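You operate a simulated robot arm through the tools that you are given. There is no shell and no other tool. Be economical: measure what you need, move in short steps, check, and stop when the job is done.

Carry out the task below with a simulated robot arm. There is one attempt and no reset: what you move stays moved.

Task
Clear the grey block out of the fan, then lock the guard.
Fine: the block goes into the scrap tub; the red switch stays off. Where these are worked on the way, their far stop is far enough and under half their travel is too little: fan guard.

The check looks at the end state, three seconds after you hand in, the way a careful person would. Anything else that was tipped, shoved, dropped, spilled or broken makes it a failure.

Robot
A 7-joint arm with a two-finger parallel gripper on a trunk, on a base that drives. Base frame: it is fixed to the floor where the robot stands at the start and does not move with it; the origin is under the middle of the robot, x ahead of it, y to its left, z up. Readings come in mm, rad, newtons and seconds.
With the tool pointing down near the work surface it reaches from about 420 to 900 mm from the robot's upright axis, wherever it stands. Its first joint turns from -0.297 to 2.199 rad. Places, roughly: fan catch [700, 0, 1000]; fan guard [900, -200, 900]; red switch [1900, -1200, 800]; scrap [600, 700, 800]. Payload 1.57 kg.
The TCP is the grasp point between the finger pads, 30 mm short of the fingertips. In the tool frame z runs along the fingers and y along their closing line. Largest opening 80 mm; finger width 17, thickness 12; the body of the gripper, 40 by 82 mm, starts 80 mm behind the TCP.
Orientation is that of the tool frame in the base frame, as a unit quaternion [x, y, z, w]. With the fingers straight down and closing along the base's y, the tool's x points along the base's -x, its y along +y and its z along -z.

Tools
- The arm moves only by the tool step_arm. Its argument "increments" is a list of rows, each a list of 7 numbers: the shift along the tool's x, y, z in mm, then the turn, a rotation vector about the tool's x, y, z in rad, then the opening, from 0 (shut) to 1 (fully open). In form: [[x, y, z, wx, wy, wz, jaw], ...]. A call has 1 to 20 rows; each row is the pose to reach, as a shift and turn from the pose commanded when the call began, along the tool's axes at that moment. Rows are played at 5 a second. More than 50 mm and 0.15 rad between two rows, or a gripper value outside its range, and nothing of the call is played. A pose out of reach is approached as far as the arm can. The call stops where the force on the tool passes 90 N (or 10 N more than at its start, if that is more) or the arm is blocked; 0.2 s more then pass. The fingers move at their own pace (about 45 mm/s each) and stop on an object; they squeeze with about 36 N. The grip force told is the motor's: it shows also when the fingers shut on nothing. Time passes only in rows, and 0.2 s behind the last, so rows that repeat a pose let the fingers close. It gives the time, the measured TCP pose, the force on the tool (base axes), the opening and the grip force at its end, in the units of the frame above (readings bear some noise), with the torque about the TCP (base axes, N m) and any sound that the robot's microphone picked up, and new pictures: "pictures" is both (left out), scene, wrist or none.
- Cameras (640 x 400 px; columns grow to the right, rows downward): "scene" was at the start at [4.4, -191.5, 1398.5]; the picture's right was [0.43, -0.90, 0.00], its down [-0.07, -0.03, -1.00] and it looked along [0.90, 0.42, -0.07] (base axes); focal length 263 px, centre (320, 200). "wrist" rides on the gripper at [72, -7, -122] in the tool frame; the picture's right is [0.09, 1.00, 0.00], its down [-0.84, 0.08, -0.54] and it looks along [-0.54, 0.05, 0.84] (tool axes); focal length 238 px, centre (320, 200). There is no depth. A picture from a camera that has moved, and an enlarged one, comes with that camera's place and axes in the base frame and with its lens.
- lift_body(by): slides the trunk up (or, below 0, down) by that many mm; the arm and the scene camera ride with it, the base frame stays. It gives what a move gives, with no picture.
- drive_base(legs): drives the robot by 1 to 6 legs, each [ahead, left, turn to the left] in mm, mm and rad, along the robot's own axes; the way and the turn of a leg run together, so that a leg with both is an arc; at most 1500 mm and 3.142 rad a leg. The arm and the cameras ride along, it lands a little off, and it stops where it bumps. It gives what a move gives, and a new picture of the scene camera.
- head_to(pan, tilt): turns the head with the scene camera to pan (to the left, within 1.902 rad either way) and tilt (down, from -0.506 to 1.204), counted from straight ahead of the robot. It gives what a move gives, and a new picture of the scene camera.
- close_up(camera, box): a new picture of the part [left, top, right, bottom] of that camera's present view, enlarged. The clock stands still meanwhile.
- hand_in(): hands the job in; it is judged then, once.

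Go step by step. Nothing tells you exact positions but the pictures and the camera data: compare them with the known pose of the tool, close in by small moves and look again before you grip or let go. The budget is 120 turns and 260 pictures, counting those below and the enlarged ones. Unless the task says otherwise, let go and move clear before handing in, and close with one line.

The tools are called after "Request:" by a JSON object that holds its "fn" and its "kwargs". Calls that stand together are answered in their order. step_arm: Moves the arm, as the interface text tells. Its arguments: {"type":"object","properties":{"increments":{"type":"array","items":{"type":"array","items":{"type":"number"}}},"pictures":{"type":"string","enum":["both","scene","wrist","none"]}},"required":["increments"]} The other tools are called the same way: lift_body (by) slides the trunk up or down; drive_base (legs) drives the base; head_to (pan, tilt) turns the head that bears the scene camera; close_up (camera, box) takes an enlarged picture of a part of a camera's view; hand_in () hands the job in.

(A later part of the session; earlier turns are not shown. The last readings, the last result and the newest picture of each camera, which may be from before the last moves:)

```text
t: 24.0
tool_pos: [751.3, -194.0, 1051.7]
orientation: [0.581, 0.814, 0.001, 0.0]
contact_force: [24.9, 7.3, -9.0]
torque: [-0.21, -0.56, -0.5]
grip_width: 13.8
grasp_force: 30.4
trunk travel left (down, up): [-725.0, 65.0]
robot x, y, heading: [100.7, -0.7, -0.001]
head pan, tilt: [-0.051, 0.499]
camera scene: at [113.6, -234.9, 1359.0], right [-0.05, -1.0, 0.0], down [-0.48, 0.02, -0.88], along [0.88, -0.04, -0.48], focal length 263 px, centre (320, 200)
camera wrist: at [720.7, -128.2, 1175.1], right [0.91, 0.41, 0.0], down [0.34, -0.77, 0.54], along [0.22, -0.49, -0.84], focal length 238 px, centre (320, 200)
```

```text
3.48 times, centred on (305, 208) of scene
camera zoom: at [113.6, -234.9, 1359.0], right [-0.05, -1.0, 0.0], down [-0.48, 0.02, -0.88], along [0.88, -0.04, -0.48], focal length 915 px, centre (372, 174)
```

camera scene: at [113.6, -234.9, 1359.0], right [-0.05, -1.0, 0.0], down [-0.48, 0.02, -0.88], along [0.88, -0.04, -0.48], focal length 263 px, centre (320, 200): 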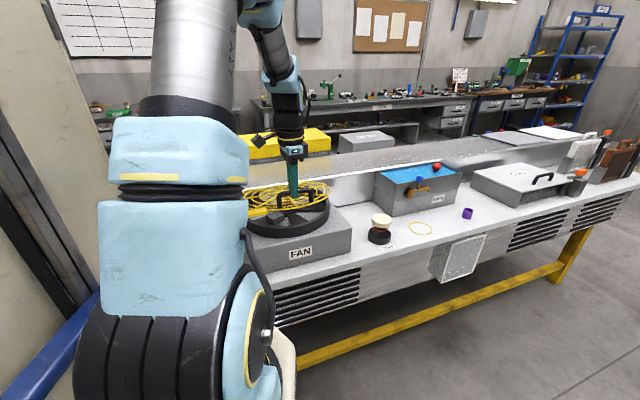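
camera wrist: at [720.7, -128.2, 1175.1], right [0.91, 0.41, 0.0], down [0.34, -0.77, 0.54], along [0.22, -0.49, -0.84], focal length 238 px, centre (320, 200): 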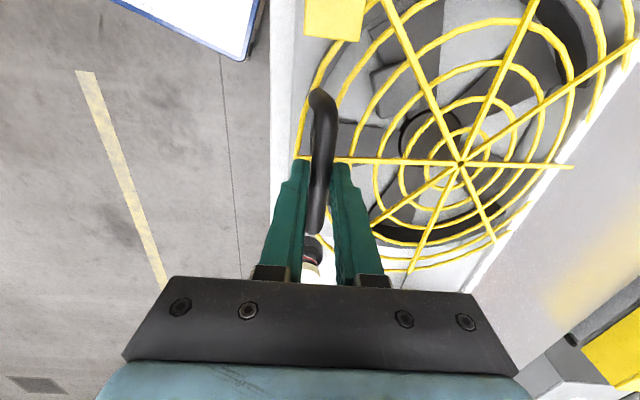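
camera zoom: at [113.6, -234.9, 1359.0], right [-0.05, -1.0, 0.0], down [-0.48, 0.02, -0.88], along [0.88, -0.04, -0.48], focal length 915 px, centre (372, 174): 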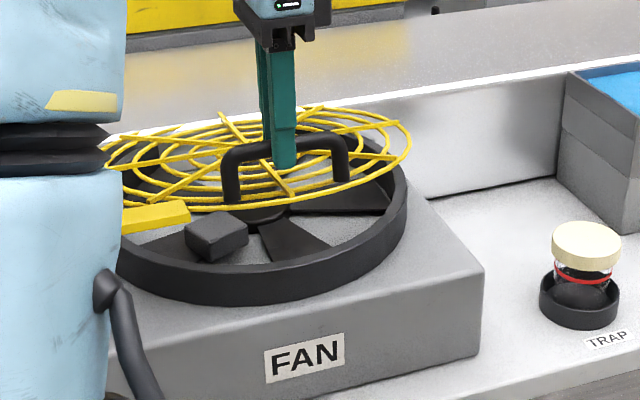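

The guard lifts about its rear hinge, and the dark grey block is visible inside. Continuing the arc.

Request:
{"fn": "step_arm", "kwargs": {"increments": [[0, 6, -13, 0, 0, 0, 0], [0, 12, -25.7, 0, 0, 0, 0], [0, 18, -38, 0, 0, 0, 0], [0, 25, -50.3, 0, 0, 0, 0], [0, 32, -62, 0, 0, 0, 0], [0, 40, -73.5, 0, 0, 0, 0], [0, 48.5, -84.5, 0, 0, 0, 0], [0, 57.5, -95.2, 0, 0, 0, 0]], "pictures": "both"}}

Request:
{"fn": "close_up", "kwargs": {"camera": "scene", "box": [235, 130, 375, 265]}}

```text
t: 25.8
tool_pos: [800.7, -177.8, 1150.9]
orientation: [0.581, 0.814, -0.002, 0.001]
contact_force: [-15.6, -7.7, 12.8]
torque: [-0.15, 0.43, -0.54]
grip_width: 13.8
grasp_force: 30.3
trunk travel left (down, up): [-725.0, 65.0]
robot x, y, heading: [103.2, -1.9, 0.004]
head pan, tilt: [-0.051, 0.499]
camera scene: at [110.3, -235.6, 1359.2], right [-0.05, -1.0, 0.0], down [-0.48, 0.02, -0.88], along [0.88, -0.04, -0.48], focal length 263 px, centre (320, 200)
camera wrist: at [771.1, -111.9, 1272.9], right [0.91, 0.41, 0.0], down [0.34, -0.77, 0.54], along [0.22, -0.5, -0.84], focal length 238 px, centre (320, 200)
```

scene: 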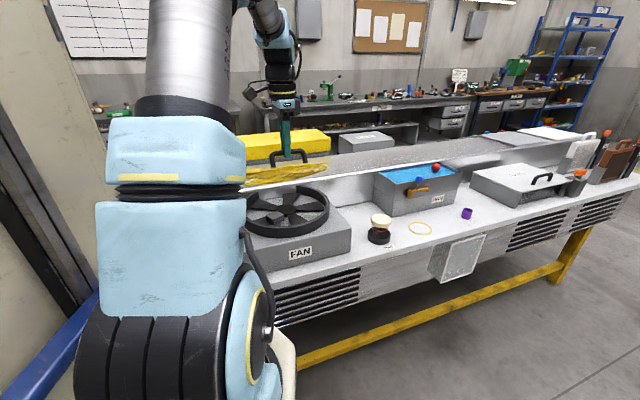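
wrist: 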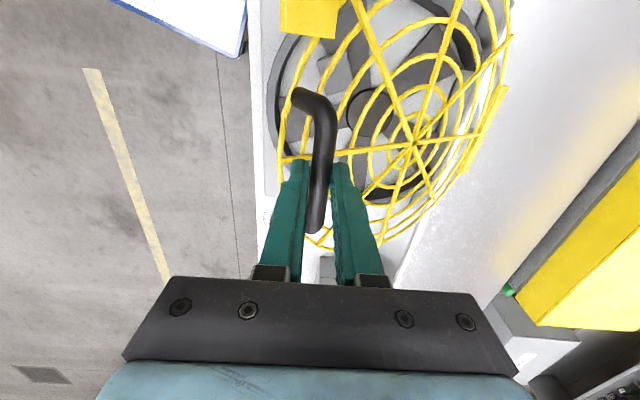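

```text
2.96 times, centred on (305, 198) of scene
camera zoom: at [110.3, -235.6, 1359.2], right [-0.05, -1.0, 0.0], down [-0.48, 0.02, -0.88], along [0.88, -0.04, -0.48], focal length 780 px, centre (364, 207)
```

zoom: 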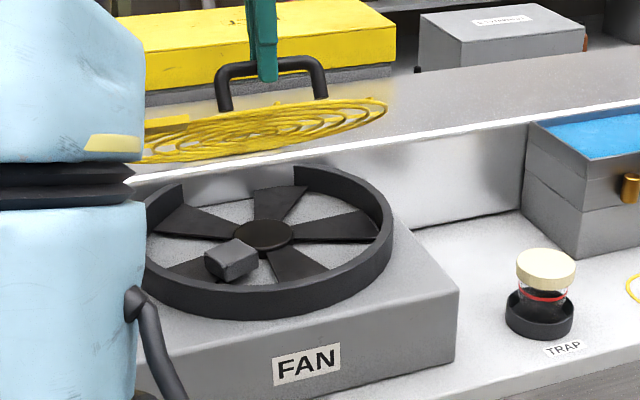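

Continuing the arc with a small outward correction.

Request:
{"fn": "step_arm", "kwargs": {"increments": [[0, 6, -12, 0, 0, 0, 0], [0, 14.8, -22, 0, 0, 0, 0], [0, 25, -31, 0, 0, 0, 0], [0, 35.5, -39.5, 0, 0, 0, 0], [0, 47, -47.5, 0, 0, 0, 0], [0, 58.5, -55, 0, 0, 0, 0], [0, 70.5, -61.7, 0, 0, 0, 0], [0, 83, -68, 0, 0, 0, 0]], "pictures": "both"}}

Request:
{"fn": "close_up", "kwargs": {"camera": "scene", "box": [235, 110, 375, 265]}}

```text
t: 27.6
tool_pos: [880.1, -149.7, 1218.7]
orientation: [0.581, 0.814, 0.0, 0.0]
contact_force: [-9.1, -12.6, 19.9]
torque: [-0.35, 0.11, -0.48]
grip_width: 14.0
grasp_force: 30.4
trunk travel left (down, up): [-725.0, 65.0]
robot x, y, heading: [101.1, 0.8, -0.002]
head pan, tilt: [-0.051, 0.499]
camera scene: at [110.4, -235.7, 1359.1], right [-0.05, -1.0, 0.0], down [-0.48, 0.02, -0.88], along [0.88, -0.04, -0.48], focal length 263 px, centre (320, 200)
camera wrist: at [849.7, -83.7, 1341.0], right [0.91, 0.41, 0.0], down [0.34, -0.77, 0.54], along [0.22, -0.49, -0.84], focal length 238 px, centre (320, 200)
```

scene: 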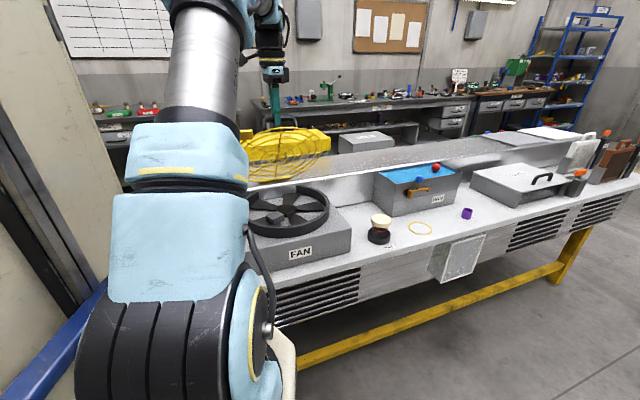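
wrist: 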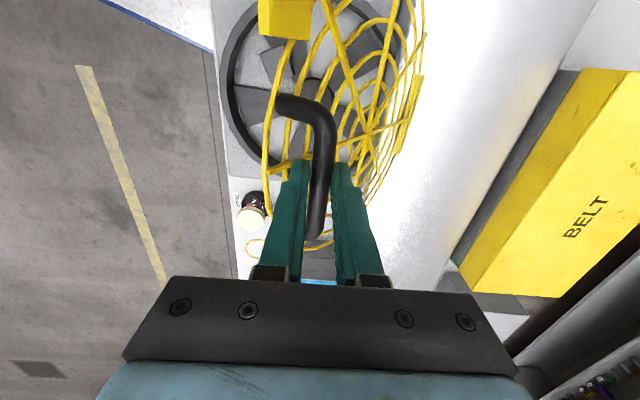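

```text
2.58 times, centred on (305, 188) of scene
camera zoom: at [110.4, -235.7, 1359.1], right [-0.05, -1.0, 0.0], down [-0.48, 0.02, -0.88], along [0.88, -0.04, -0.48], focal length 679 px, centre (359, 232)
```

zoom: 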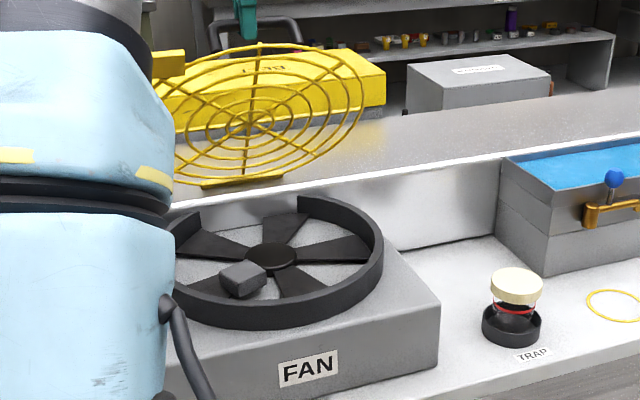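

Request:
{"fn": "step_arm", "kwargs": {"increments": [[0, 11, -7.5, 0, 0, 0, 0], [0, 24, -13.2, 0, 0, 0, 0], [0, 37, -17.5, 0, 0, 0, 0], [0, 50.5, -21.2, 0, 0, 0, 0], [0, 64, -24.2, 0, 0, 0, 0], [0, 78, -26.6, 0, 0, 0, 0], [0, 92, -28.3, 0, 0, 0, 0], [0, 106, -29.2, 0, 0, 0, 0]], "pictures": "both"}}

Request:
{"fn": "close_up", "kwargs": {"camera": "scene", "box": [235, 90, 375, 245]}}

```text
t: 29.4
tool_pos: [952.5, -123.7, 1244.2]
orientation: [0.581, 0.814, 0.001, 0.001]
contact_force: [-1.9, -8.5, 16.1]
torque: [0.26, 0.1, -0.55]
grip_width: 13.8
grasp_force: 30.9
out of reach, approached as far as the arm can: row 7, 8
trunk travel left (down, up): [-725.0, 65.0]
robot x, y, heading: [98.0, 0.4, -0.004]
head pan, tilt: [-0.051, 0.499]
camera scene: at [111.1, -235.6, 1359.0], right [-0.05, -1.0, 0.0], down [-0.48, 0.02, -0.88], along [0.88, -0.04, -0.48], focal length 263 px, centre (320, 200)
camera wrist: at [921.6, -58.1, 1365.9], right [0.91, 0.41, 0.0], down [0.35, -0.77, 0.54], along [0.22, -0.49, -0.84], focal length 238 px, centre (320, 200)
```

scene: 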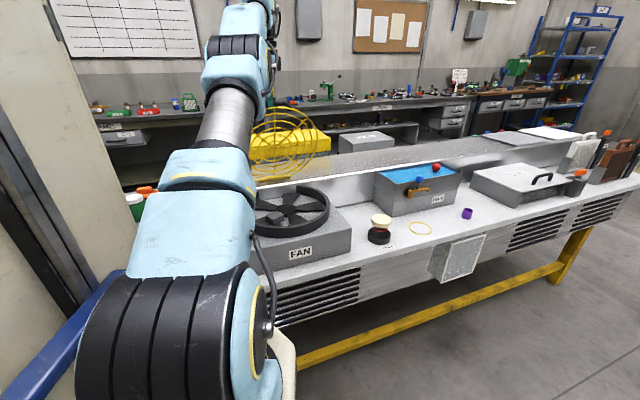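
wrist: 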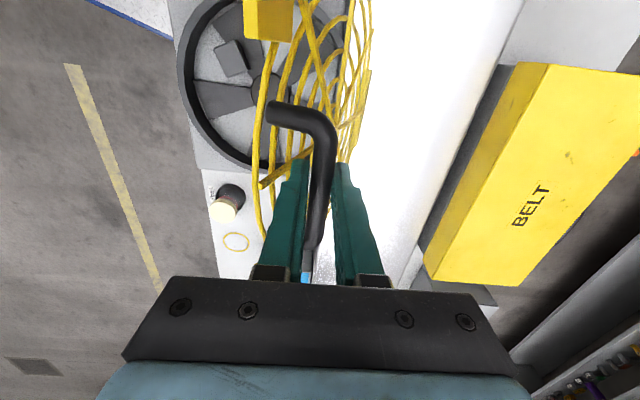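

```text
2.58 times, centred on (305, 168) of scene
camera zoom: at [111.1, -235.6, 1359.0], right [-0.05, -1.0, 0.0], down [-0.48, 0.02, -0.88], along [0.88, -0.04, -0.48], focal length 679 px, centre (359, 284)
```

zoom: 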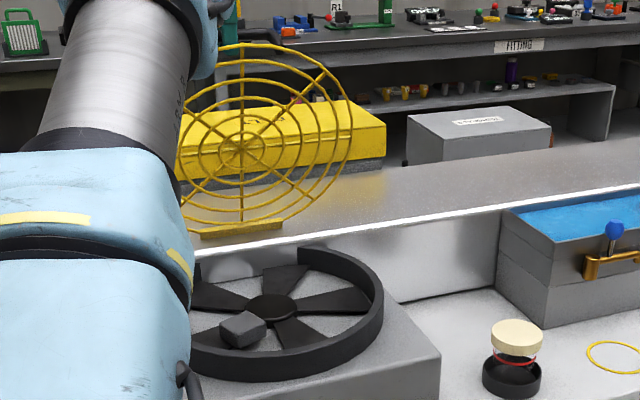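

The guard is at about 75° and the arm is at its reach. I'll tilt the tool forward in the grip to gain reach.

Request:
{"fn": "step_arm", "kwargs": {"increments": [[0, 0, 0, -0.05, 0, 0, 0], [0, 0, 0, -0.1, 0, 0, 0], [0, 0, 0, -0.15, 0, 0, 0], [0, 0, 0, -0.2, 0, 0, 0]], "pictures": "none"}}

```text
t: 30.4
tool_pos: [952.0, -123.4, 1242.0]
orientation: [0.578, 0.81, 0.081, 0.058]
contact_force: [-1.2, -2.2, 6.0]
torque: [-0.22, 0.05, -0.59]
grip_width: 14.0
grasp_force: 30.2
trunk travel left (down, up): [-725.0, 65.0]
robot x, y, heading: [102.5, -1.0, -0.001]
head pan, tilt: [-0.051, 0.499]
```

Request:
{"fn": "step_arm", "kwargs": {"increments": [[0, 14, 1.3, -0.06, 0, 0, 0], [0, 28, 3, -0.12, 0, 0, 0], [0, 41.7, 5.8, -0.18, 0, 0, 0], [0, 54.4, 8.6, -0.24, 0, 0, 0], [0, 67.8, 12.7, -0.3, 0, 0, 0], [0, 80.3, 16.8, -0.36, 0, 0, 0]], "pictures": "both"}}

Request:
{"fn": "close_up", "kwargs": {"camera": "scene", "box": [235, 90, 375, 245]}}

```text
t: 31.8
tool_pos: [1030.3, -98.7, 1245.3]
orientation: [0.558, 0.781, 0.227, 0.163]
contact_force: [3.8, -8.0, 23.9]
torque: [0.08, -0.05, -0.6]
grip_width: 13.7
grasp_force: 30.2
trunk travel left (down, up): [-725.0, 65.0]
robot x, y, heading: [98.6, -2.6, -0.002]
head pan, tilt: [-0.051, 0.499]
camera scene: at [110.9, -235.5, 1359.3], right [-0.05, -1.0, 0.0], down [-0.48, 0.02, -0.88], along [0.88, -0.04, -0.48], focal length 263 px, centre (320, 200)
camera wrist: at [939.3, -52.7, 1344.8], right [0.76, 0.36, 0.53], down [0.06, -0.86, 0.5], along [0.64, -0.35, -0.68], focal length 238 px, centre (320, 200)
```

scene: 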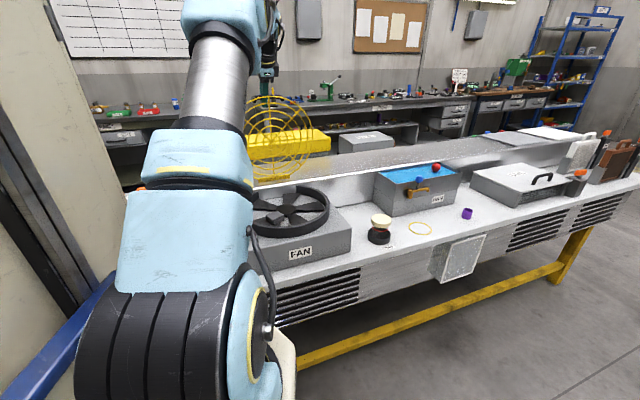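
wrist: 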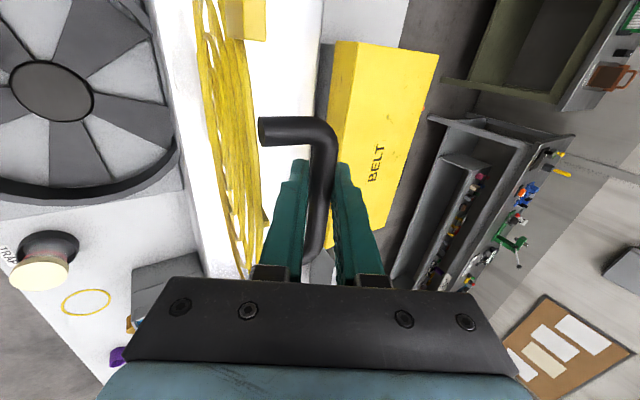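

```text
2.58 times, centred on (305, 168) of scene
camera zoom: at [110.9, -235.5, 1359.3], right [-0.05, -1.0, 0.0], down [-0.48, 0.02, -0.88], along [0.88, -0.04, -0.48], focal length 679 px, centre (359, 284)
```

zoom: 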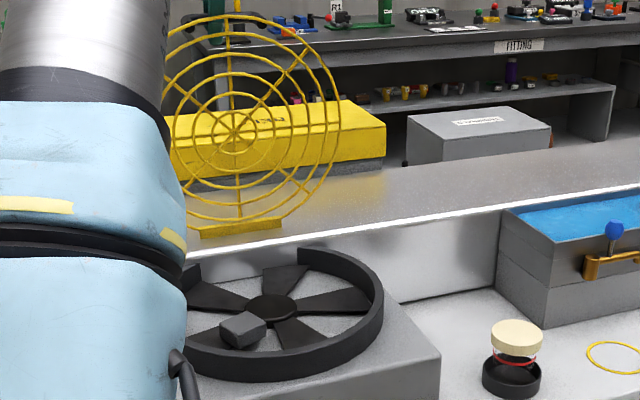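

About 95° open now. A bit more, to find the stop gently.

Request:
{"fn": "step_arm", "kwargs": {"increments": [[0, 6, 3.7, 0, 0, 0, 0], [0, 11.9, 7.4, 0, 0, 0, 0], [0, 17.3, 12, 0, 0, 0, 0], [0, 22.7, 16.6, 0, 0, 0, 0]], "pictures": "none"}}

```text
t: 32.8
tool_pos: [1056.8, -89.0, 1240.9]
orientation: [0.559, 0.781, 0.226, 0.163]
contact_force: [6.7, -9.2, 26.0]
torque: [0.42, 0.03, -0.42]
grip_width: 14.1
grasp_force: 30.5
trunk travel left (down, up): [-725.0, 65.0]
robot x, y, heading: [101.1, -0.1, -0.002]
head pan, tilt: [-0.051, 0.499]
```

Request:
{"fn": "step_arm", "kwargs": {"increments": [[0, 4.9, 5.4, 0, 0, 0, 0], [0, 9.7, 10.8, 0, 0, 0, 0], [0, 14.3, 16.6, 0, 0, 0, 0], [0, 18.9, 22.5, 0, 0, 0, 0]], "pictures": "both"}}

Request:
{"fn": "close_up", "kwargs": {"camera": "scene", "box": [235, 90, 375, 245]}}

```text
t: 33.8
tool_pos: [1080.4, -82.4, 1237.8]
orientation: [0.557, 0.782, 0.226, 0.164]
contact_force: [-10.2, -18.3, 49.5]
torque: [-1.72, 7.29, 0.2]
grip_width: 13.1
grasp_force: 29.8
trunk travel left (down, up): [-725.0, 65.0]
robot x, y, heading: [96.1, 0.5, 0.001]
head pan, tilt: [-0.051, 0.499]
camera scene: at [108.9, -236.1, 1359.3], right [-0.05, -1.0, 0.0], down [-0.48, 0.03, -0.88], along [0.88, -0.04, -0.48], focal length 263 px, centre (320, 200)
camera wrist: at [989.1, -35.6, 1337.3], right [0.76, 0.36, 0.53], down [0.06, -0.86, 0.5], along [0.64, -0.35, -0.68], focal length 238 px, centre (320, 200)
```

scene: 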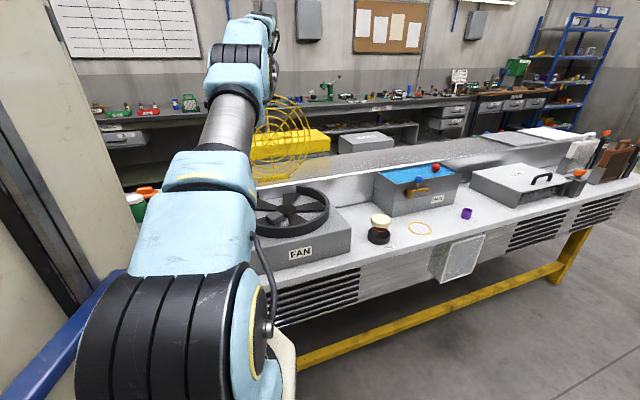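
wrist: 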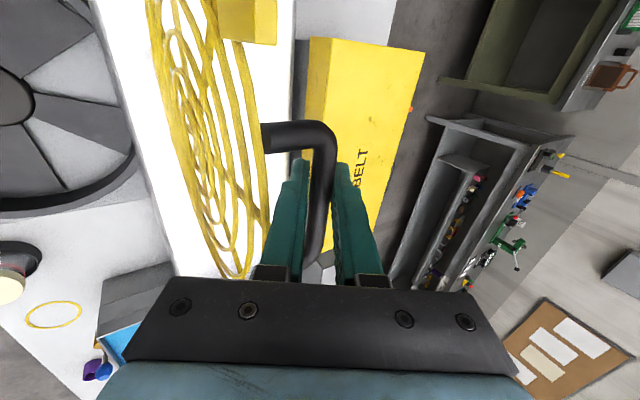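

```text
2.58 times, centred on (305, 168) of scene
camera zoom: at [108.9, -236.1, 1359.3], right [-0.05, -1.0, 0.0], down [-0.48, 0.03, -0.88], along [0.88, -0.04, -0.48], focal length 679 px, centre (359, 284)
```

zoom: 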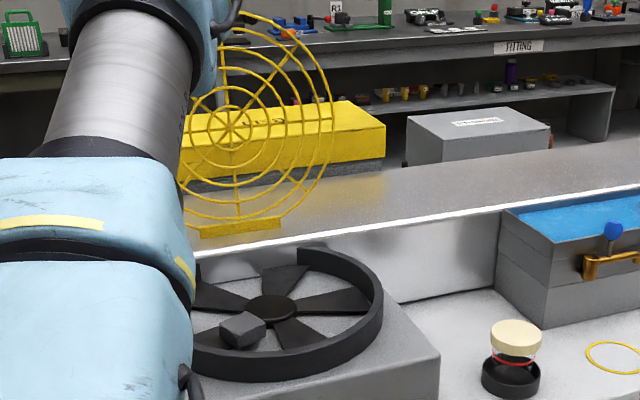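

Torque jumped: likely the finger touching the rim rather than the stop, with the guard already past upright. I'll back off a little with less tilt, then release gently and watch whether it stays.

Request:
{"fn": "step_arm", "kwargs": {"increments": [[0, -7.4, -7, 0.06, 0, 0, 0], [0, -14.8, -14, 0.12, 0, 0, 0], [0, -14.8, -14, 0.14, 0, 0, 0], [0, -14.8, -14, 0.14, 0, 0, 0.27], [0, -14.8, -14, 0.14, 0, 0, 0.27]], "pictures": "wrist"}}

Request:
{"fn": "close_up", "kwargs": {"camera": "wrist", "box": [180, 60, 400, 290]}}

```text
t: 35.0
tool_pos: [1052.7, -85.9, 1228.7]
orientation: [0.568, 0.797, 0.169, 0.119]
contact_force: [-1.2, 1.3, 0.5]
torque: [-0.02, -0.01, 0.01]
grip_width: 21.6
grasp_force: 0.2
out of reach, approached as far as the arm can: row 2, 3, 4, 5
trunk travel left (down, up): [-725.0, 65.0]
robot x, y, heading: [97.8, 1.2, 0.001]
head pan, tilt: [-0.051, 0.499]
camera wrist: at [976.9, -35.5, 1338.0], right [0.83, 0.38, 0.4], down [0.13, -0.84, 0.53], along [0.54, -0.38, -0.75], focal length 238 px, centre (320, 200)
```

wrist: 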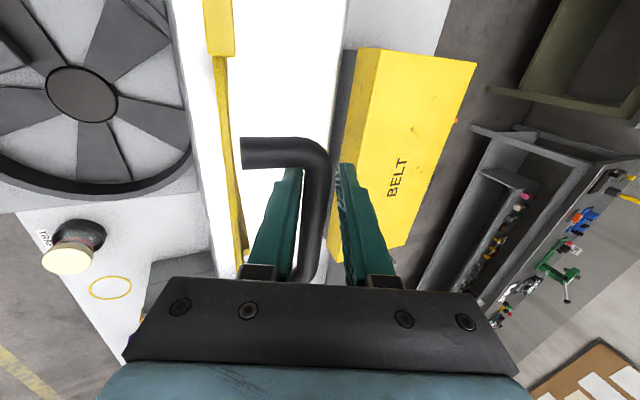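

```text
1.74 times, centred on (290, 175) of wrist
camera zoom: at [976.9, -35.5, 1338.0], right [0.83, 0.38, 0.4], down [0.13, -0.84, 0.53], along [0.54, -0.38, -0.75], focal length 414 px, centre (372, 244)
```

zoom: 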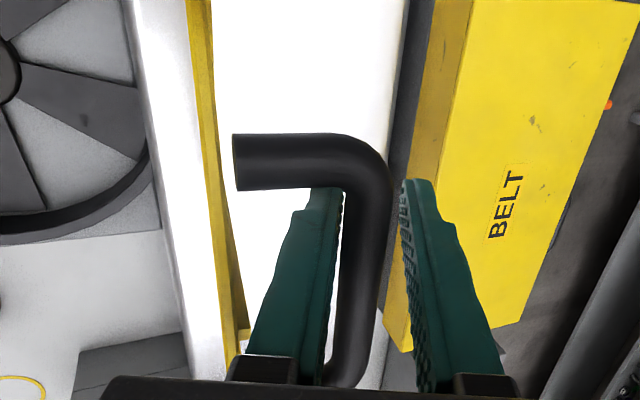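

Released with no load; the guard is upright past vertical. Retreat along the fingers.

Request:
{"fn": "step_arm", "kwargs": {"increments": [[0, 0, -15, 0, 0, 0, 0.27], [0, 0, -30, 0, 0, 0, 0.27], [0, 0, -45, 0, 0, 0, 0.27], [0, 0, -65, 0, 0, 0, 0.27]], "pictures": "both"}}

Request:
{"fn": "close_up", "kwargs": {"camera": "scene", "box": [235, 70, 375, 245]}}

```text
t: 36.0
tool_pos: [1027.9, -94.6, 1288.9]
orientation: [0.567, 0.796, 0.17, 0.122]
contact_force: [1.0, -0.2, 0.1]
torque: [-0.03, -0.01, 0.0]
grip_width: 21.5
grasp_force: 0.1
trunk travel left (down, up): [-725.0, 65.0]
robot x, y, heading: [96.5, 2.2, 0.003]
head pan, tilt: [-0.051, 0.499]
camera scene: at [112.2, -235.1, 1359.1], right [-0.05, -1.0, 0.0], down [-0.48, 0.02, -0.88], along [0.88, -0.04, -0.48], focal length 263 px, centre (320, 200)
camera wrist: at [951.4, -44.9, 1398.7], right [0.83, 0.38, 0.41], down [0.13, -0.84, 0.53], along [0.54, -0.38, -0.75], focal length 238 px, centre (320, 200)
```

scene: 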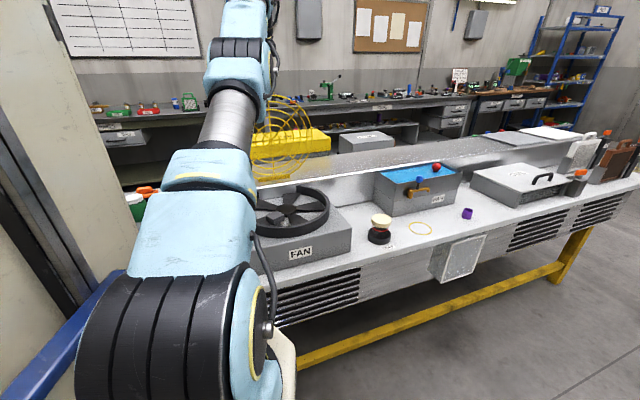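
wrist: 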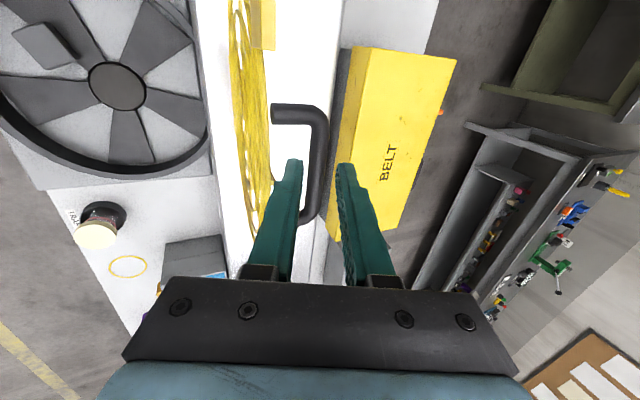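

```text
2.29 times, centred on (305, 158) of scene
camera zoom: at [112.2, -235.1, 1359.1], right [-0.05, -1.0, 0.0], down [-0.48, 0.02, -0.88], along [0.88, -0.04, -0.48], focal length 602 px, centre (354, 297)
```

zoom: 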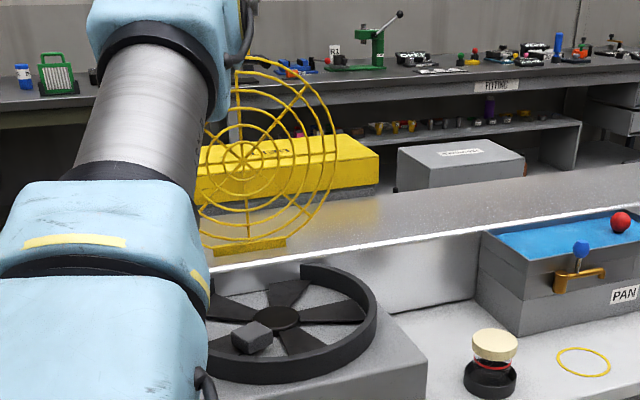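

The guard stays open by itself. I'll back away over it and come above the fan, upright.

Request:
{"fn": "step_arm", "kwargs": {"increments": [[0, 16.3, -36.5, 0, 0, 0, 0.27], [0, -24.8, -54.9, 0.05, 0, 0, 0.27], [0, -65.9, -73.2, 0.1, 0, 0, 0.4], [0, -108.5, -75.9, 0.18, 0, 0, 0.6], [0, -150.6, -67.3, 0.25, 0, 0, 0.8], [0, -190.3, -52.2, 0.32, 0, 0, 1], [0, -227.4, -30.4, 0.38, 0, 0, 1], [0, -259.9, -6.6, 0.42, 0, 0, 1]], "pictures": "both"}}

Request:
{"fn": "close_up", "kwargs": {"camera": "scene", "box": [235, 70, 375, 265]}}

```text
t: 37.8
tool_pos: [800.4, -172.9, 1189.8]
orientation: [0.581, 0.814, 0.0, 0.0]
contact_force: [0.4, -0.9, 0.5]
torque: [0.0, 0.0, 0.02]
grip_width: 80.0
grasp_force: 0.0
out of reach, approached as far as the arm can: row 1
trunk travel left (down, up): [-725.0, 65.0]
robot x, y, heading: [96.8, -1.1, -0.001]
head pan, tilt: [-0.051, 0.499]
camera scene: at [111.9, -235.0, 1359.1], right [-0.05, -1.0, 0.0], down [-0.48, 0.02, -0.88], along [0.88, -0.04, -0.48], focal length 263 px, centre (320, 200)
camera wrist: at [771.1, -106.7, 1311.5], right [0.91, 0.41, 0.0], down [0.35, -0.77, 0.54], along [0.22, -0.49, -0.84], focal length 238 px, centre (320, 200)
```

scene: 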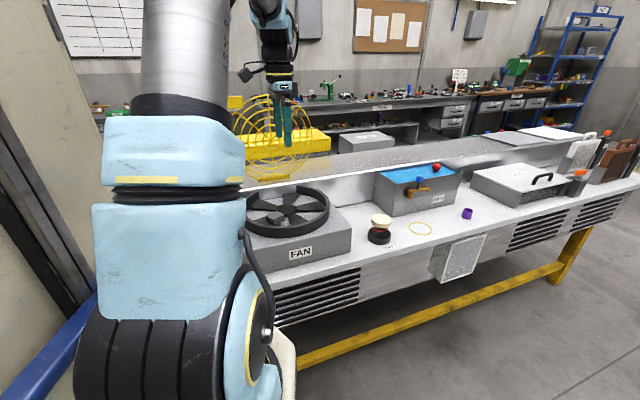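
wrist: 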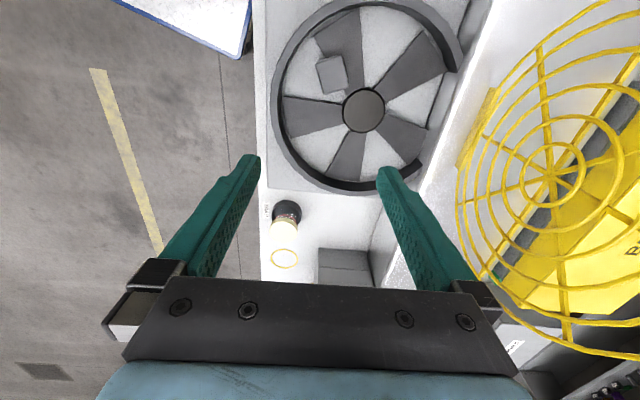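

```text
2.05 times, centred on (305, 168) of scene
camera zoom: at [111.9, -235.0, 1359.1], right [-0.05, -1.0, 0.0], down [-0.48, 0.02, -0.88], along [0.88, -0.04, -0.48], focal length 540 px, centre (351, 267)
```

zoom: 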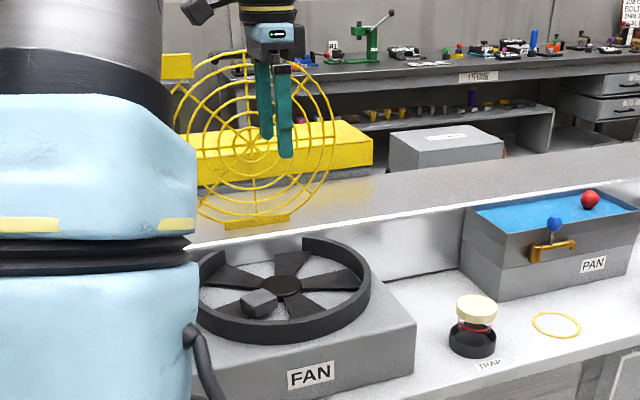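

The guard is well open. Now the block: closer look.

Request:
{"fn": "close_up", "kwargs": {"camera": "wrist", "box": [270, 0, 470, 190]}}

Request:
{"fn": "close_up", "kwargs": {"camera": "scene", "box": [245, 180, 335, 245]}}

```text
2.11 times, centred on (370, 95) of wrist
camera zoom: at [771.1, -106.7, 1311.5], right [0.91, 0.41, 0.0], down [0.35, -0.77, 0.54], along [0.22, -0.49, -0.84], focal length 502 px, centre (215, 421)
```

zoom: 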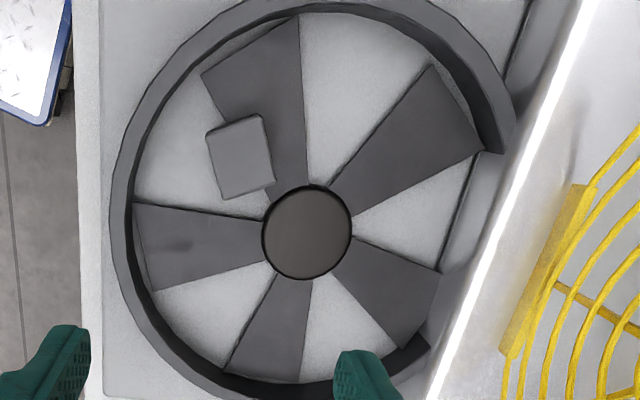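

```text
6.15 times, centred on (290, 212) of scene
camera zoom: at [111.9, -235.0, 1359.1], right [-0.05, -1.0, 0.0], down [-0.48, 0.02, -0.88], along [0.88, -0.04, -0.48], focal length 1619 px, centre (505, 123)
```

zoom: 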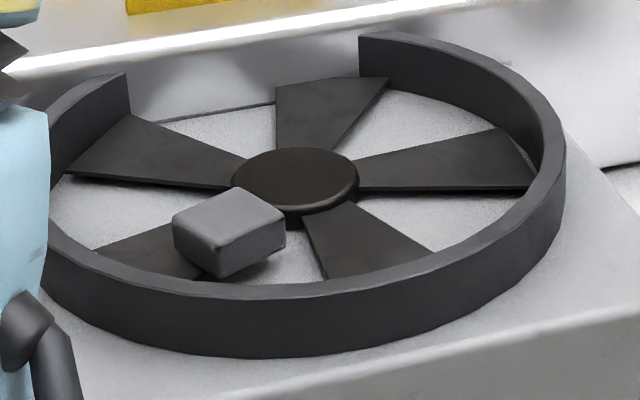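

Block top centre is about [799, -129, 935], roughly 36 x 42 mm and turned 41°. Grip across the 36 mm side, between hub and rim; moving above first.

Request:
{"fn": "step_arm", "kwargs": {"increments": [[10.6, 3.3, 30, 0, 0, -0.096, 1], [21.2, 6.6, 60, 0, 0, -0.192, 1], [31.8, 9.8, 95, 0, 0, -0.288, 0.8], [42.4, 13.1, 130, 0, 0, -0.384, 0.75], [42.4, 13.1, 165, 0, 0, -0.384, 0.75], [42.4, 13.1, 165, 0, 0, -0.384, 0.75]], "pictures": "wrist"}}

Request:
{"fn": "close_up", "kwargs": {"camera": "wrist", "box": [220, 70, 420, 270]}}

Request:
{"fn": "close_up", "kwargs": {"camera": "scene", "box": [235, 150, 345, 245]}}

```text
t: 39.2
tool_pos: [801.5, -129.6, 1024.6]
orientation: [0.414, 0.91, 0.0, 0.0]
contact_force: [-0.9, -0.6, -0.3]
torque: [-0.02, -0.02, -0.02]
grip_width: 60.3
grasp_force: 0.2
trunk travel left (down, up): [-725.0, 65.0]
robot x, y, heading: [99.4, 0.8, 0.002]
head pan, tilt: [-0.051, 0.499]
camera wrist: at [748.5, -78.5, 1147.2], right [0.69, 0.72, 0.0], down [0.61, -0.58, 0.54], along [0.39, -0.37, -0.84], focal length 238 px, centre (320, 200)
```

wrist: 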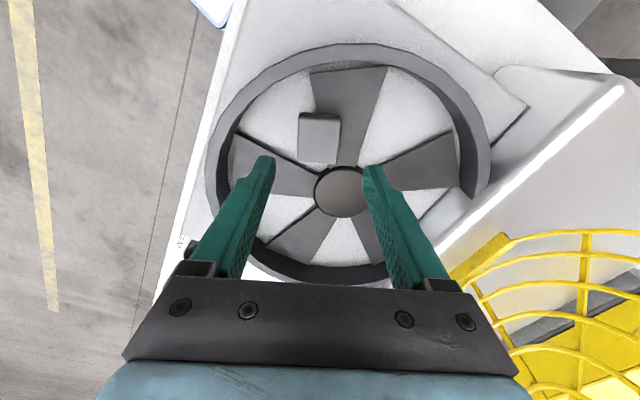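

```text
2.00 times, centred on (320, 170) of wrist
camera zoom: at [748.5, -78.5, 1147.2], right [0.69, 0.72, 0.0], down [0.61, -0.58, 0.54], along [0.39, -0.37, -0.84], focal length 477 px, centre (320, 260)
```

zoom: 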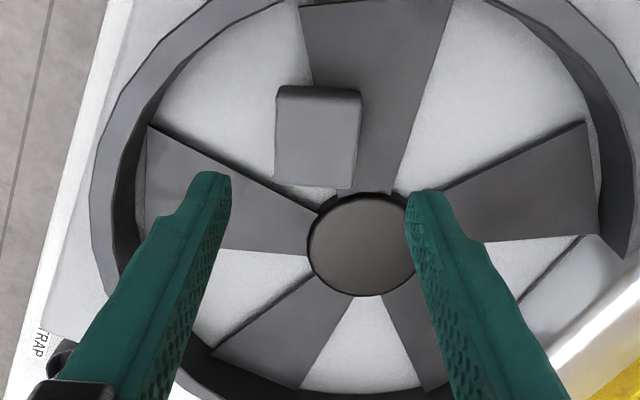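

```text
4.21 times, centred on (290, 198) of scene
camera zoom: at [111.9, -235.1, 1359.1], right [-0.05, -1.0, 0.0], down [-0.48, 0.02, -0.88], along [0.88, -0.04, -0.48], focal length 1108 px, centre (446, 210)
```

zoom: 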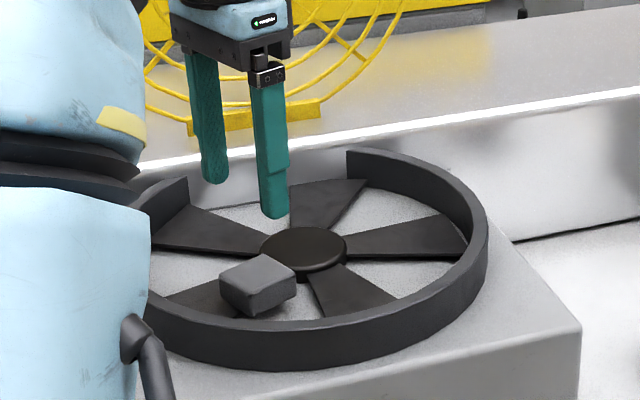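

Aligned. I'll descend and grip.

Request:
{"fn": "step_arm", "kwargs": {"increments": [[2.8, -0.8, 25, 0, 0, 0, 0.75], [2.8, -0.8, 50, 0, 0, 0, 0.75], [2.8, -0.8, 65, 0, 0, 0, 0.75], [2.8, -0.8, 72, 0, 0, 0, 0.75], [2.8, -0.8, 72, 0, 0, 0, 0.75]], "pictures": "both"}}

Request:
{"fn": "close_up", "kwargs": {"camera": "scene", "box": [245, 160, 335, 245]}}

```text
t: 40.4
tool_pos: [797.8, -127.3, 953.0]
orientation: [0.414, 0.91, -0.001, -0.001]
contact_force: [0.1, 0.2, 0.8]
torque: [0.0, -0.02, -0.02]
grip_width: 60.0
grasp_force: 0.0
trunk travel left (down, up): [-725.0, 65.0]
robot x, y, heading: [99.7, 0.9, 0.005]
head pan, tilt: [-0.051, 0.499]
camera scene: at [111.9, -235.1, 1359.1], right [-0.05, -1.0, 0.0], down [-0.48, 0.02, -0.88], along [0.88, -0.04, -0.48], focal length 263 px, centre (320, 200)
camera wrist: at [745.2, -76.9, 1074.9], right [0.69, 0.72, 0.0], down [0.61, -0.58, 0.54], along [0.39, -0.37, -0.84], focal length 238 px, centre (320, 200)
```

scene: 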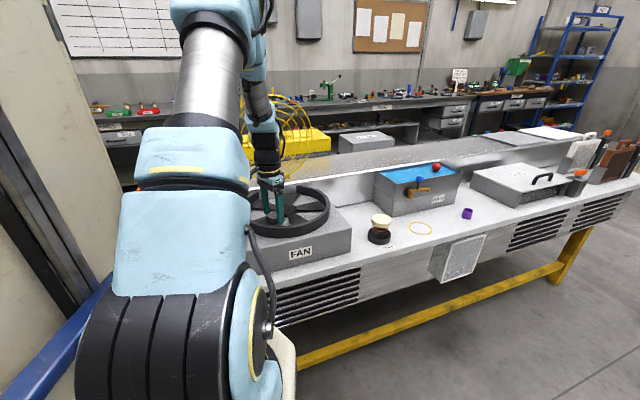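
wrist: 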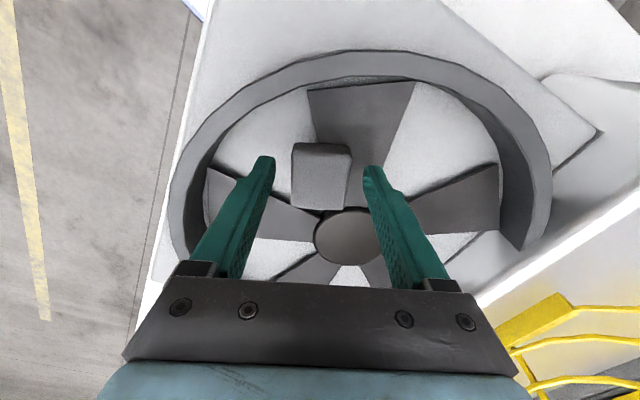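

```text
4.71 times, centred on (290, 202) of scene
camera zoom: at [111.9, -235.1, 1359.1], right [-0.05, -1.0, 0.0], down [-0.48, 0.02, -0.88], along [0.88, -0.04, -0.48], focal length 1238 px, centre (461, 188)
```

zoom: 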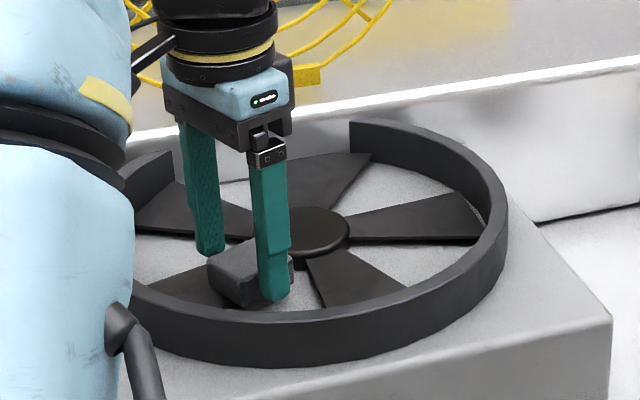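

Request:
{"fn": "step_arm", "kwargs": {"increments": [[0, 0, 0, 0, 0, 0, 0.5], [0, 0, 0, 0, 0, 0, 0.3], [0, 0, 0, 0, 0, 0, 0.2], [0, 0, 0, 0, 0, 0, 0.2], [0, 0, -15, 0, 0, 0, 0.2], [0, 0, -40, 0, 0, 0, 0.2]], "pictures": "both"}}

Request:
{"fn": "close_up", "kwargs": {"camera": "scene", "box": [245, 160, 335, 245]}}

```text
t: 41.8
tool_pos: [799.5, -127.2, 993.1]
orientation: [0.415, 0.91, -0.001, 0.0]
contact_force: [0.0, 0.0, 0.0]
torque: [0.02, 0.02, -0.03]
grip_width: 38.0
grasp_force: 35.9
trunk travel left (down, up): [-725.0, 65.0]
robot x, y, heading: [95.8, 0.8, 0.003]
head pan, tilt: [-0.051, 0.499]
camera scene: at [112.2, -235.1, 1359.0], right [-0.05, -1.0, 0.0], down [-0.48, 0.02, -0.88], along [0.88, -0.04, -0.48], focal length 263 px, centre (320, 200)
camera wrist: at [745.7, -77.0, 1114.5], right [0.69, 0.72, 0.0], down [0.61, -0.58, 0.54], along [0.39, -0.37, -0.84], focal length 238 px, centre (320, 200)
```

scene: 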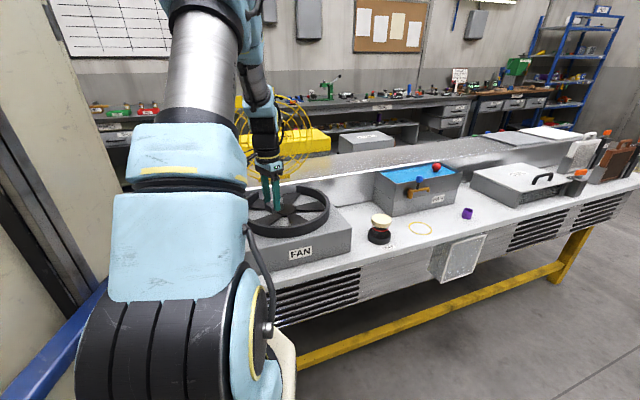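
wrist: 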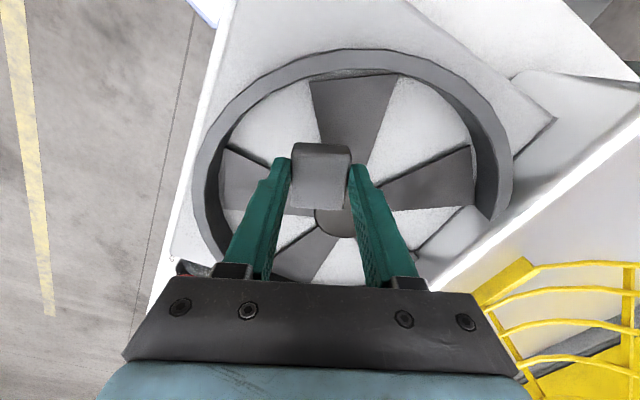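

```text
4.71 times, centred on (290, 202) of scene
camera zoom: at [112.2, -235.1, 1359.0], right [-0.05, -1.0, 0.0], down [-0.48, 0.02, -0.88], along [0.88, -0.04, -0.48], focal length 1238 px, centre (461, 188)
```

zoom: 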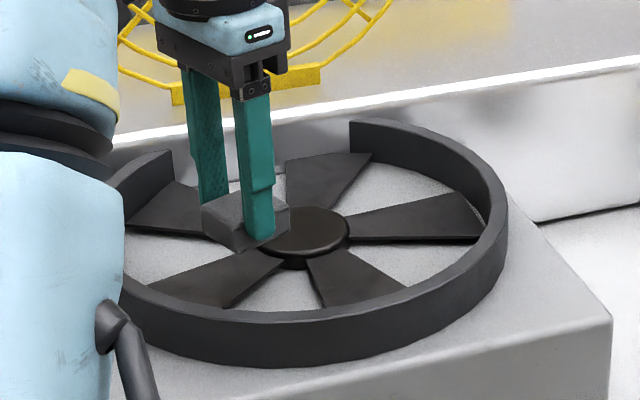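

The block is held. I'll raise it and swing left toward the tub to look.

Request:
{"fn": "step_arm", "kwargs": {"increments": [[0, 0, -50, 0, 0, 0, 0.2], [0, 0, -100, 0, 0, 0, 0.2], [0, 0, -150, 0, 0, 0, 0.2], [0, 0, -200, 0, 0, 0, 0.2], [41, 13.6, -220, 0, 0, -0.07, 0.2], [82, 27, -220, 0, 0, -0.14, 0.2], [123, 41, -220, 0, 0, -0.21, 0.2], [164, 54, -220, 0, 0, -0.28, 0.2], [205, 68, -220, 0, 0, -0.35, 0.2], [245, 81, -220, 0, 0, -0.42, 0.2], [286, 95, -220, 0, 0, -0.49, 0.2], [327, 108, -220, 0, 0, -0.56, 0.2], [368, 122, -220, 0, 0, -0.63, 0.2], [409, 136, -220, 0, 0, -0.7, 0.2], [450, 149, -220, 0, 0, -0.78, 0.2], [490, 162.8, -220, 0, 0, -0.87, 0.2]], "pictures": "wrist"}}

Request:
{"fn": "head_to", "kwargs": {"pan": 0.7, "tilt": 0.5}}

```text
t: 45.2
tool_pos: [607.6, 344.7, 1214.0]
orientation: [-0.005, 1.0, 0.001, 0.001]
contact_force: [0.3, 0.4, 1.1]
torque: [0.04, -0.05, 0.02]
grip_width: 38.3
grasp_force: 36.0
out of reach, approached as far as the arm can: row 16
trunk travel left (down, up): [-725.0, 65.0]
robot x, y, heading: [98.7, -1.1, 0.0]
head pan, tilt: [-0.051, 0.499]
camera wrist: at [534.9, 338.3, 1336.2], right [-0.1, 0.99, 0.0], down [0.84, 0.08, 0.54], along [0.54, 0.06, -0.84], focal length 238 px, centre (320, 200)
```

wrist: 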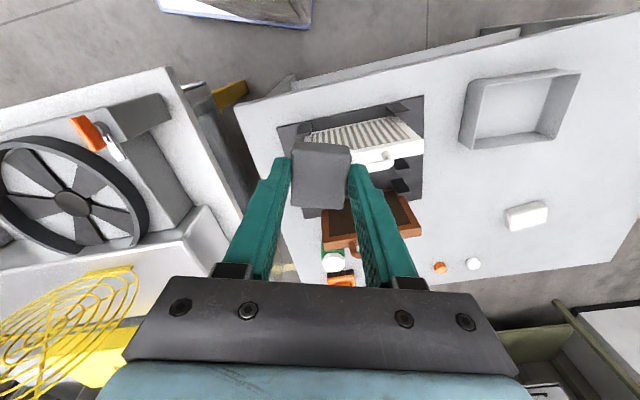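

```text
t: 46.3
tool_pos: [606.8, 346.6, 1214.0]
orientation: [-0.005, 1.0, 0.0, 0.001]
contact_force: [-0.9, -0.2, -0.5]
torque: [-0.01, 0.0, 0.0]
grip_width: 37.9
grasp_force: 35.9
trunk travel left (down, up): [-725.0, 65.0]
robot x, y, heading: [96.3, 0.1, -0.003]
head pan, tilt: [0.7, 0.499]
camera scene: at [90.8, -171.9, 1359.1], right [0.64, -0.77, 0.0], down [-0.37, -0.31, -0.88], along [0.67, 0.56, -0.48], focal length 263 px, centre (320, 200)
```

scene: 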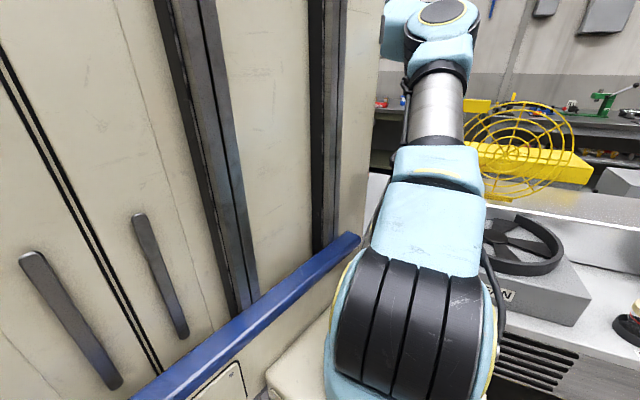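

Request:
{"fn": "close_up", "kwargs": {"camera": "wrist", "box": [420, 30, 620, 180]}}

```text
2.67 times, centred on (520, 105) of wrist
camera zoom: at [534.1, 338.6, 1336.1], right [-0.1, 0.99, 0.0], down [0.83, 0.09, 0.54], along [0.54, 0.06, -0.84], focal length 636 px, centre (-213, 453)
```

zoom: 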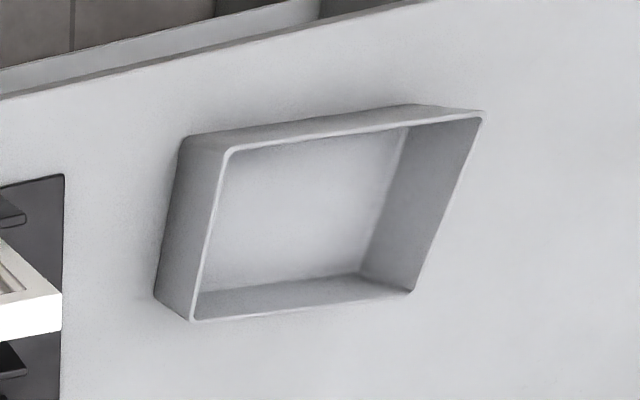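

The tub's rim is at z ≈ 870, centre about [605, 729]. That is at the edge of reach, so I'll drive 120 mm left.

Request:
{"fn": "drive_base", "kwargs": {"legs": [[0, 120, 0]]}}

```text
t: 47.5
tool_pos: [606.5, 466.0, 1214.0]
orientation: [-0.007, 1.0, 0.001, -0.001]
contact_force: [-0.1, 1.0, 0.1]
torque: [-0.03, 0.02, 0.0]
grip_width: 38.0
grasp_force: 36.5
trunk travel left (down, up): [-725.0, 65.0]
robot x, y, heading: [99.3, 123.6, 0.003]
head pan, tilt: [0.7, 0.499]
camera scene: at [90.9, -51.8, 1359.1], right [0.65, -0.76, 0.0], down [-0.37, -0.31, -0.88], along [0.67, 0.57, -0.48], focal length 263 px, centre (320, 200)
```

scene: 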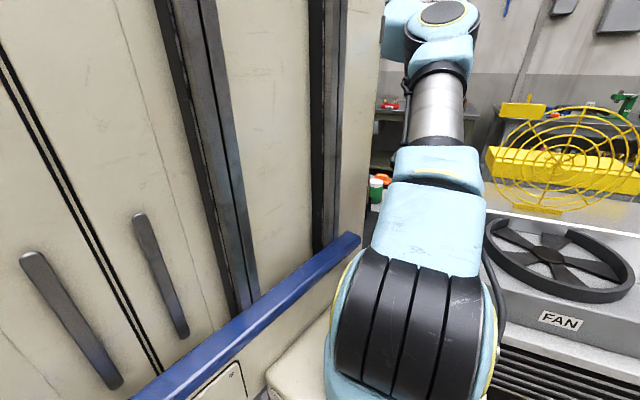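

Request:
{"fn": "step_arm", "kwargs": {"increments": [[0, 45, 0, 0, 0, 0, 0.2], [0, 90, 0, 0, 0, 0, 0.2], [0, 135, 10, 0, 0, 0, 0.2], [0, 180, 30, 0, 0, 0, 0.2], [0, 220, 60, 0, 0, 0, 0.2], [0, 255, 95, 0, 0, 0, 0.2], [0, 255, 140, 0, 0, 0, 0.2], [0, 255, 180, 0, 0, 0, 0.2], [0, 255, 214, 0, 0, 0, 0.2]], "pictures": "wrist"}}

```text
t: 49.5
tool_pos: [646.4, 487.5, 1047.8]
orientation: [-0.006, 1.0, 0.002, 0.0]
contact_force: [0.5, 0.0, 0.1]
torque: [0.04, 0.0, 0.0]
grip_width: 38.0
grasp_force: 36.2
out of reach, approached as far as the arm can: row 1, 2, 3, 4, 5, 6, 7, 8, 9
trunk travel left (down, up): [-725.0, 65.0]
robot x, y, heading: [100.9, 120.1, 0.003]
head pan, tilt: [0.7, 0.499]
camera wrist: at [574.0, 480.1, 1169.5], right [-0.1, 0.99, 0.0], down [0.84, 0.08, 0.54], along [0.54, 0.06, -0.84], focal length 238 px, centre (320, 200)
```

wrist: 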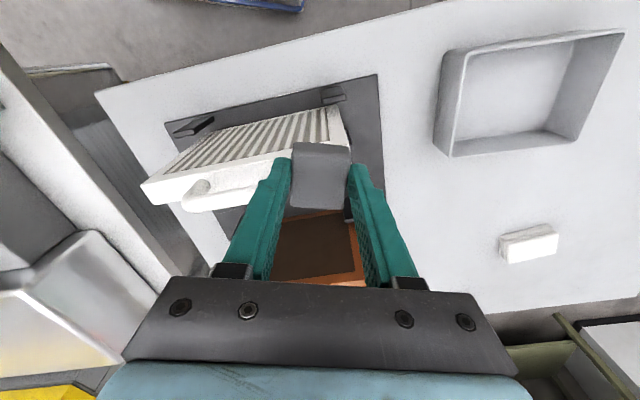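

The arm's first joint is at its left limit. I'll raise the arm, drive back 100 and turn the base left so the tub comes within range.

Request:
{"fn": "step_arm", "kwargs": {"increments": [[0, -20, -40, 0, 0, 0, 0.2], [0, -40, -80, 0, 0, 0, 0.2], [0, -50, -120, 0, 0, 0, 0.2]], "pictures": "none"}}

Request:
{"fn": "drive_base", "kwargs": {"legs": [[-120, 0, 0], [0, 0, 0.45]]}}

Request:
{"fn": "step_arm", "kwargs": {"increments": [[0, 0, 0, 0, 0, 0, 0.2]], "pictures": "wrist"}}

```text
t: 50.3
tool_pos: [649.7, 438.1, 1170.1]
orientation: [-0.007, 1.0, 0.001, 0.0]
contact_force: [0.8, 1.7, 0.0]
torque: [-0.01, 0.02, -0.04]
grip_width: 38.1
grasp_force: 36.0
trunk travel left (down, up): [-725.0, 65.0]
robot x, y, heading: [98.0, 119.5, 0.003]
head pan, tilt: [0.7, 0.499]
```

```text
t: 52.9
tool_pos: [328.8, 648.4, 1172.0]
orientation: [-0.235, 0.972, 0.0, 0.0]
contact_force: [0.2, 0.2, 0.1]
torque: [0.02, -0.02, -0.01]
grip_width: 38.1
grasp_force: 36.2
trunk travel left (down, up): [-725.0, 65.0]
robot x, y, heading: [-19.2, 122.2, 0.462]
head pan, tilt: [0.7, 0.499]
camera scene: at [47.6, -38.5, 1359.1], right [0.92, -0.4, 0.0], down [-0.19, -0.44, -0.88], along [0.35, 0.81, -0.48], focal length 263 px, centre (320, 200)
```

scene: 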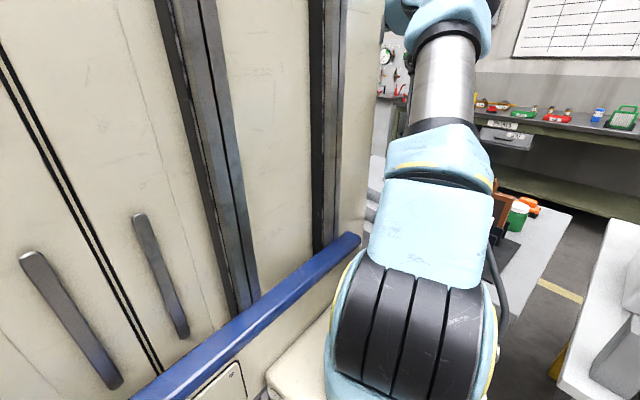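

```text
t: 53.3
tool_pos: [328.1, 649.3, 1170.0]
orientation: [-0.235, 0.972, 0.001, 0.0]
contact_force: [0.1, 0.7, -0.2]
torque: [0.03, -0.02, 0.04]
grip_width: 38.0
grasp_force: 36.1
trunk travel left (down, up): [-725.0, 65.0]
robot x, y, heading: [-20.1, 119.4, 0.463]
head pan, tilt: [0.7, 0.499]
camera wrist: at [267.7, 610.2, 1292.4], right [-0.54, 0.84, 0.0], down [0.71, 0.45, 0.54], along [0.46, 0.29, -0.84], focal length 238 px, centre (320, 200)
```

wrist: 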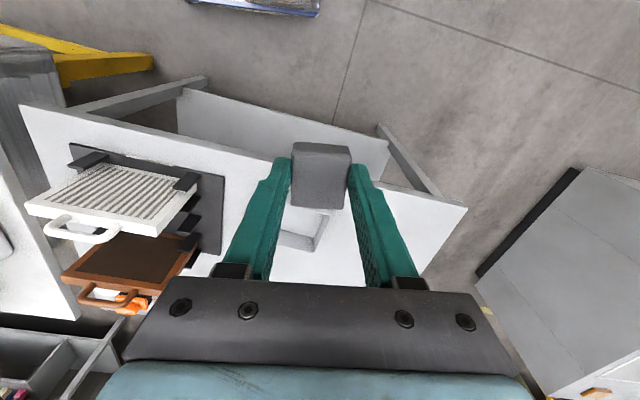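

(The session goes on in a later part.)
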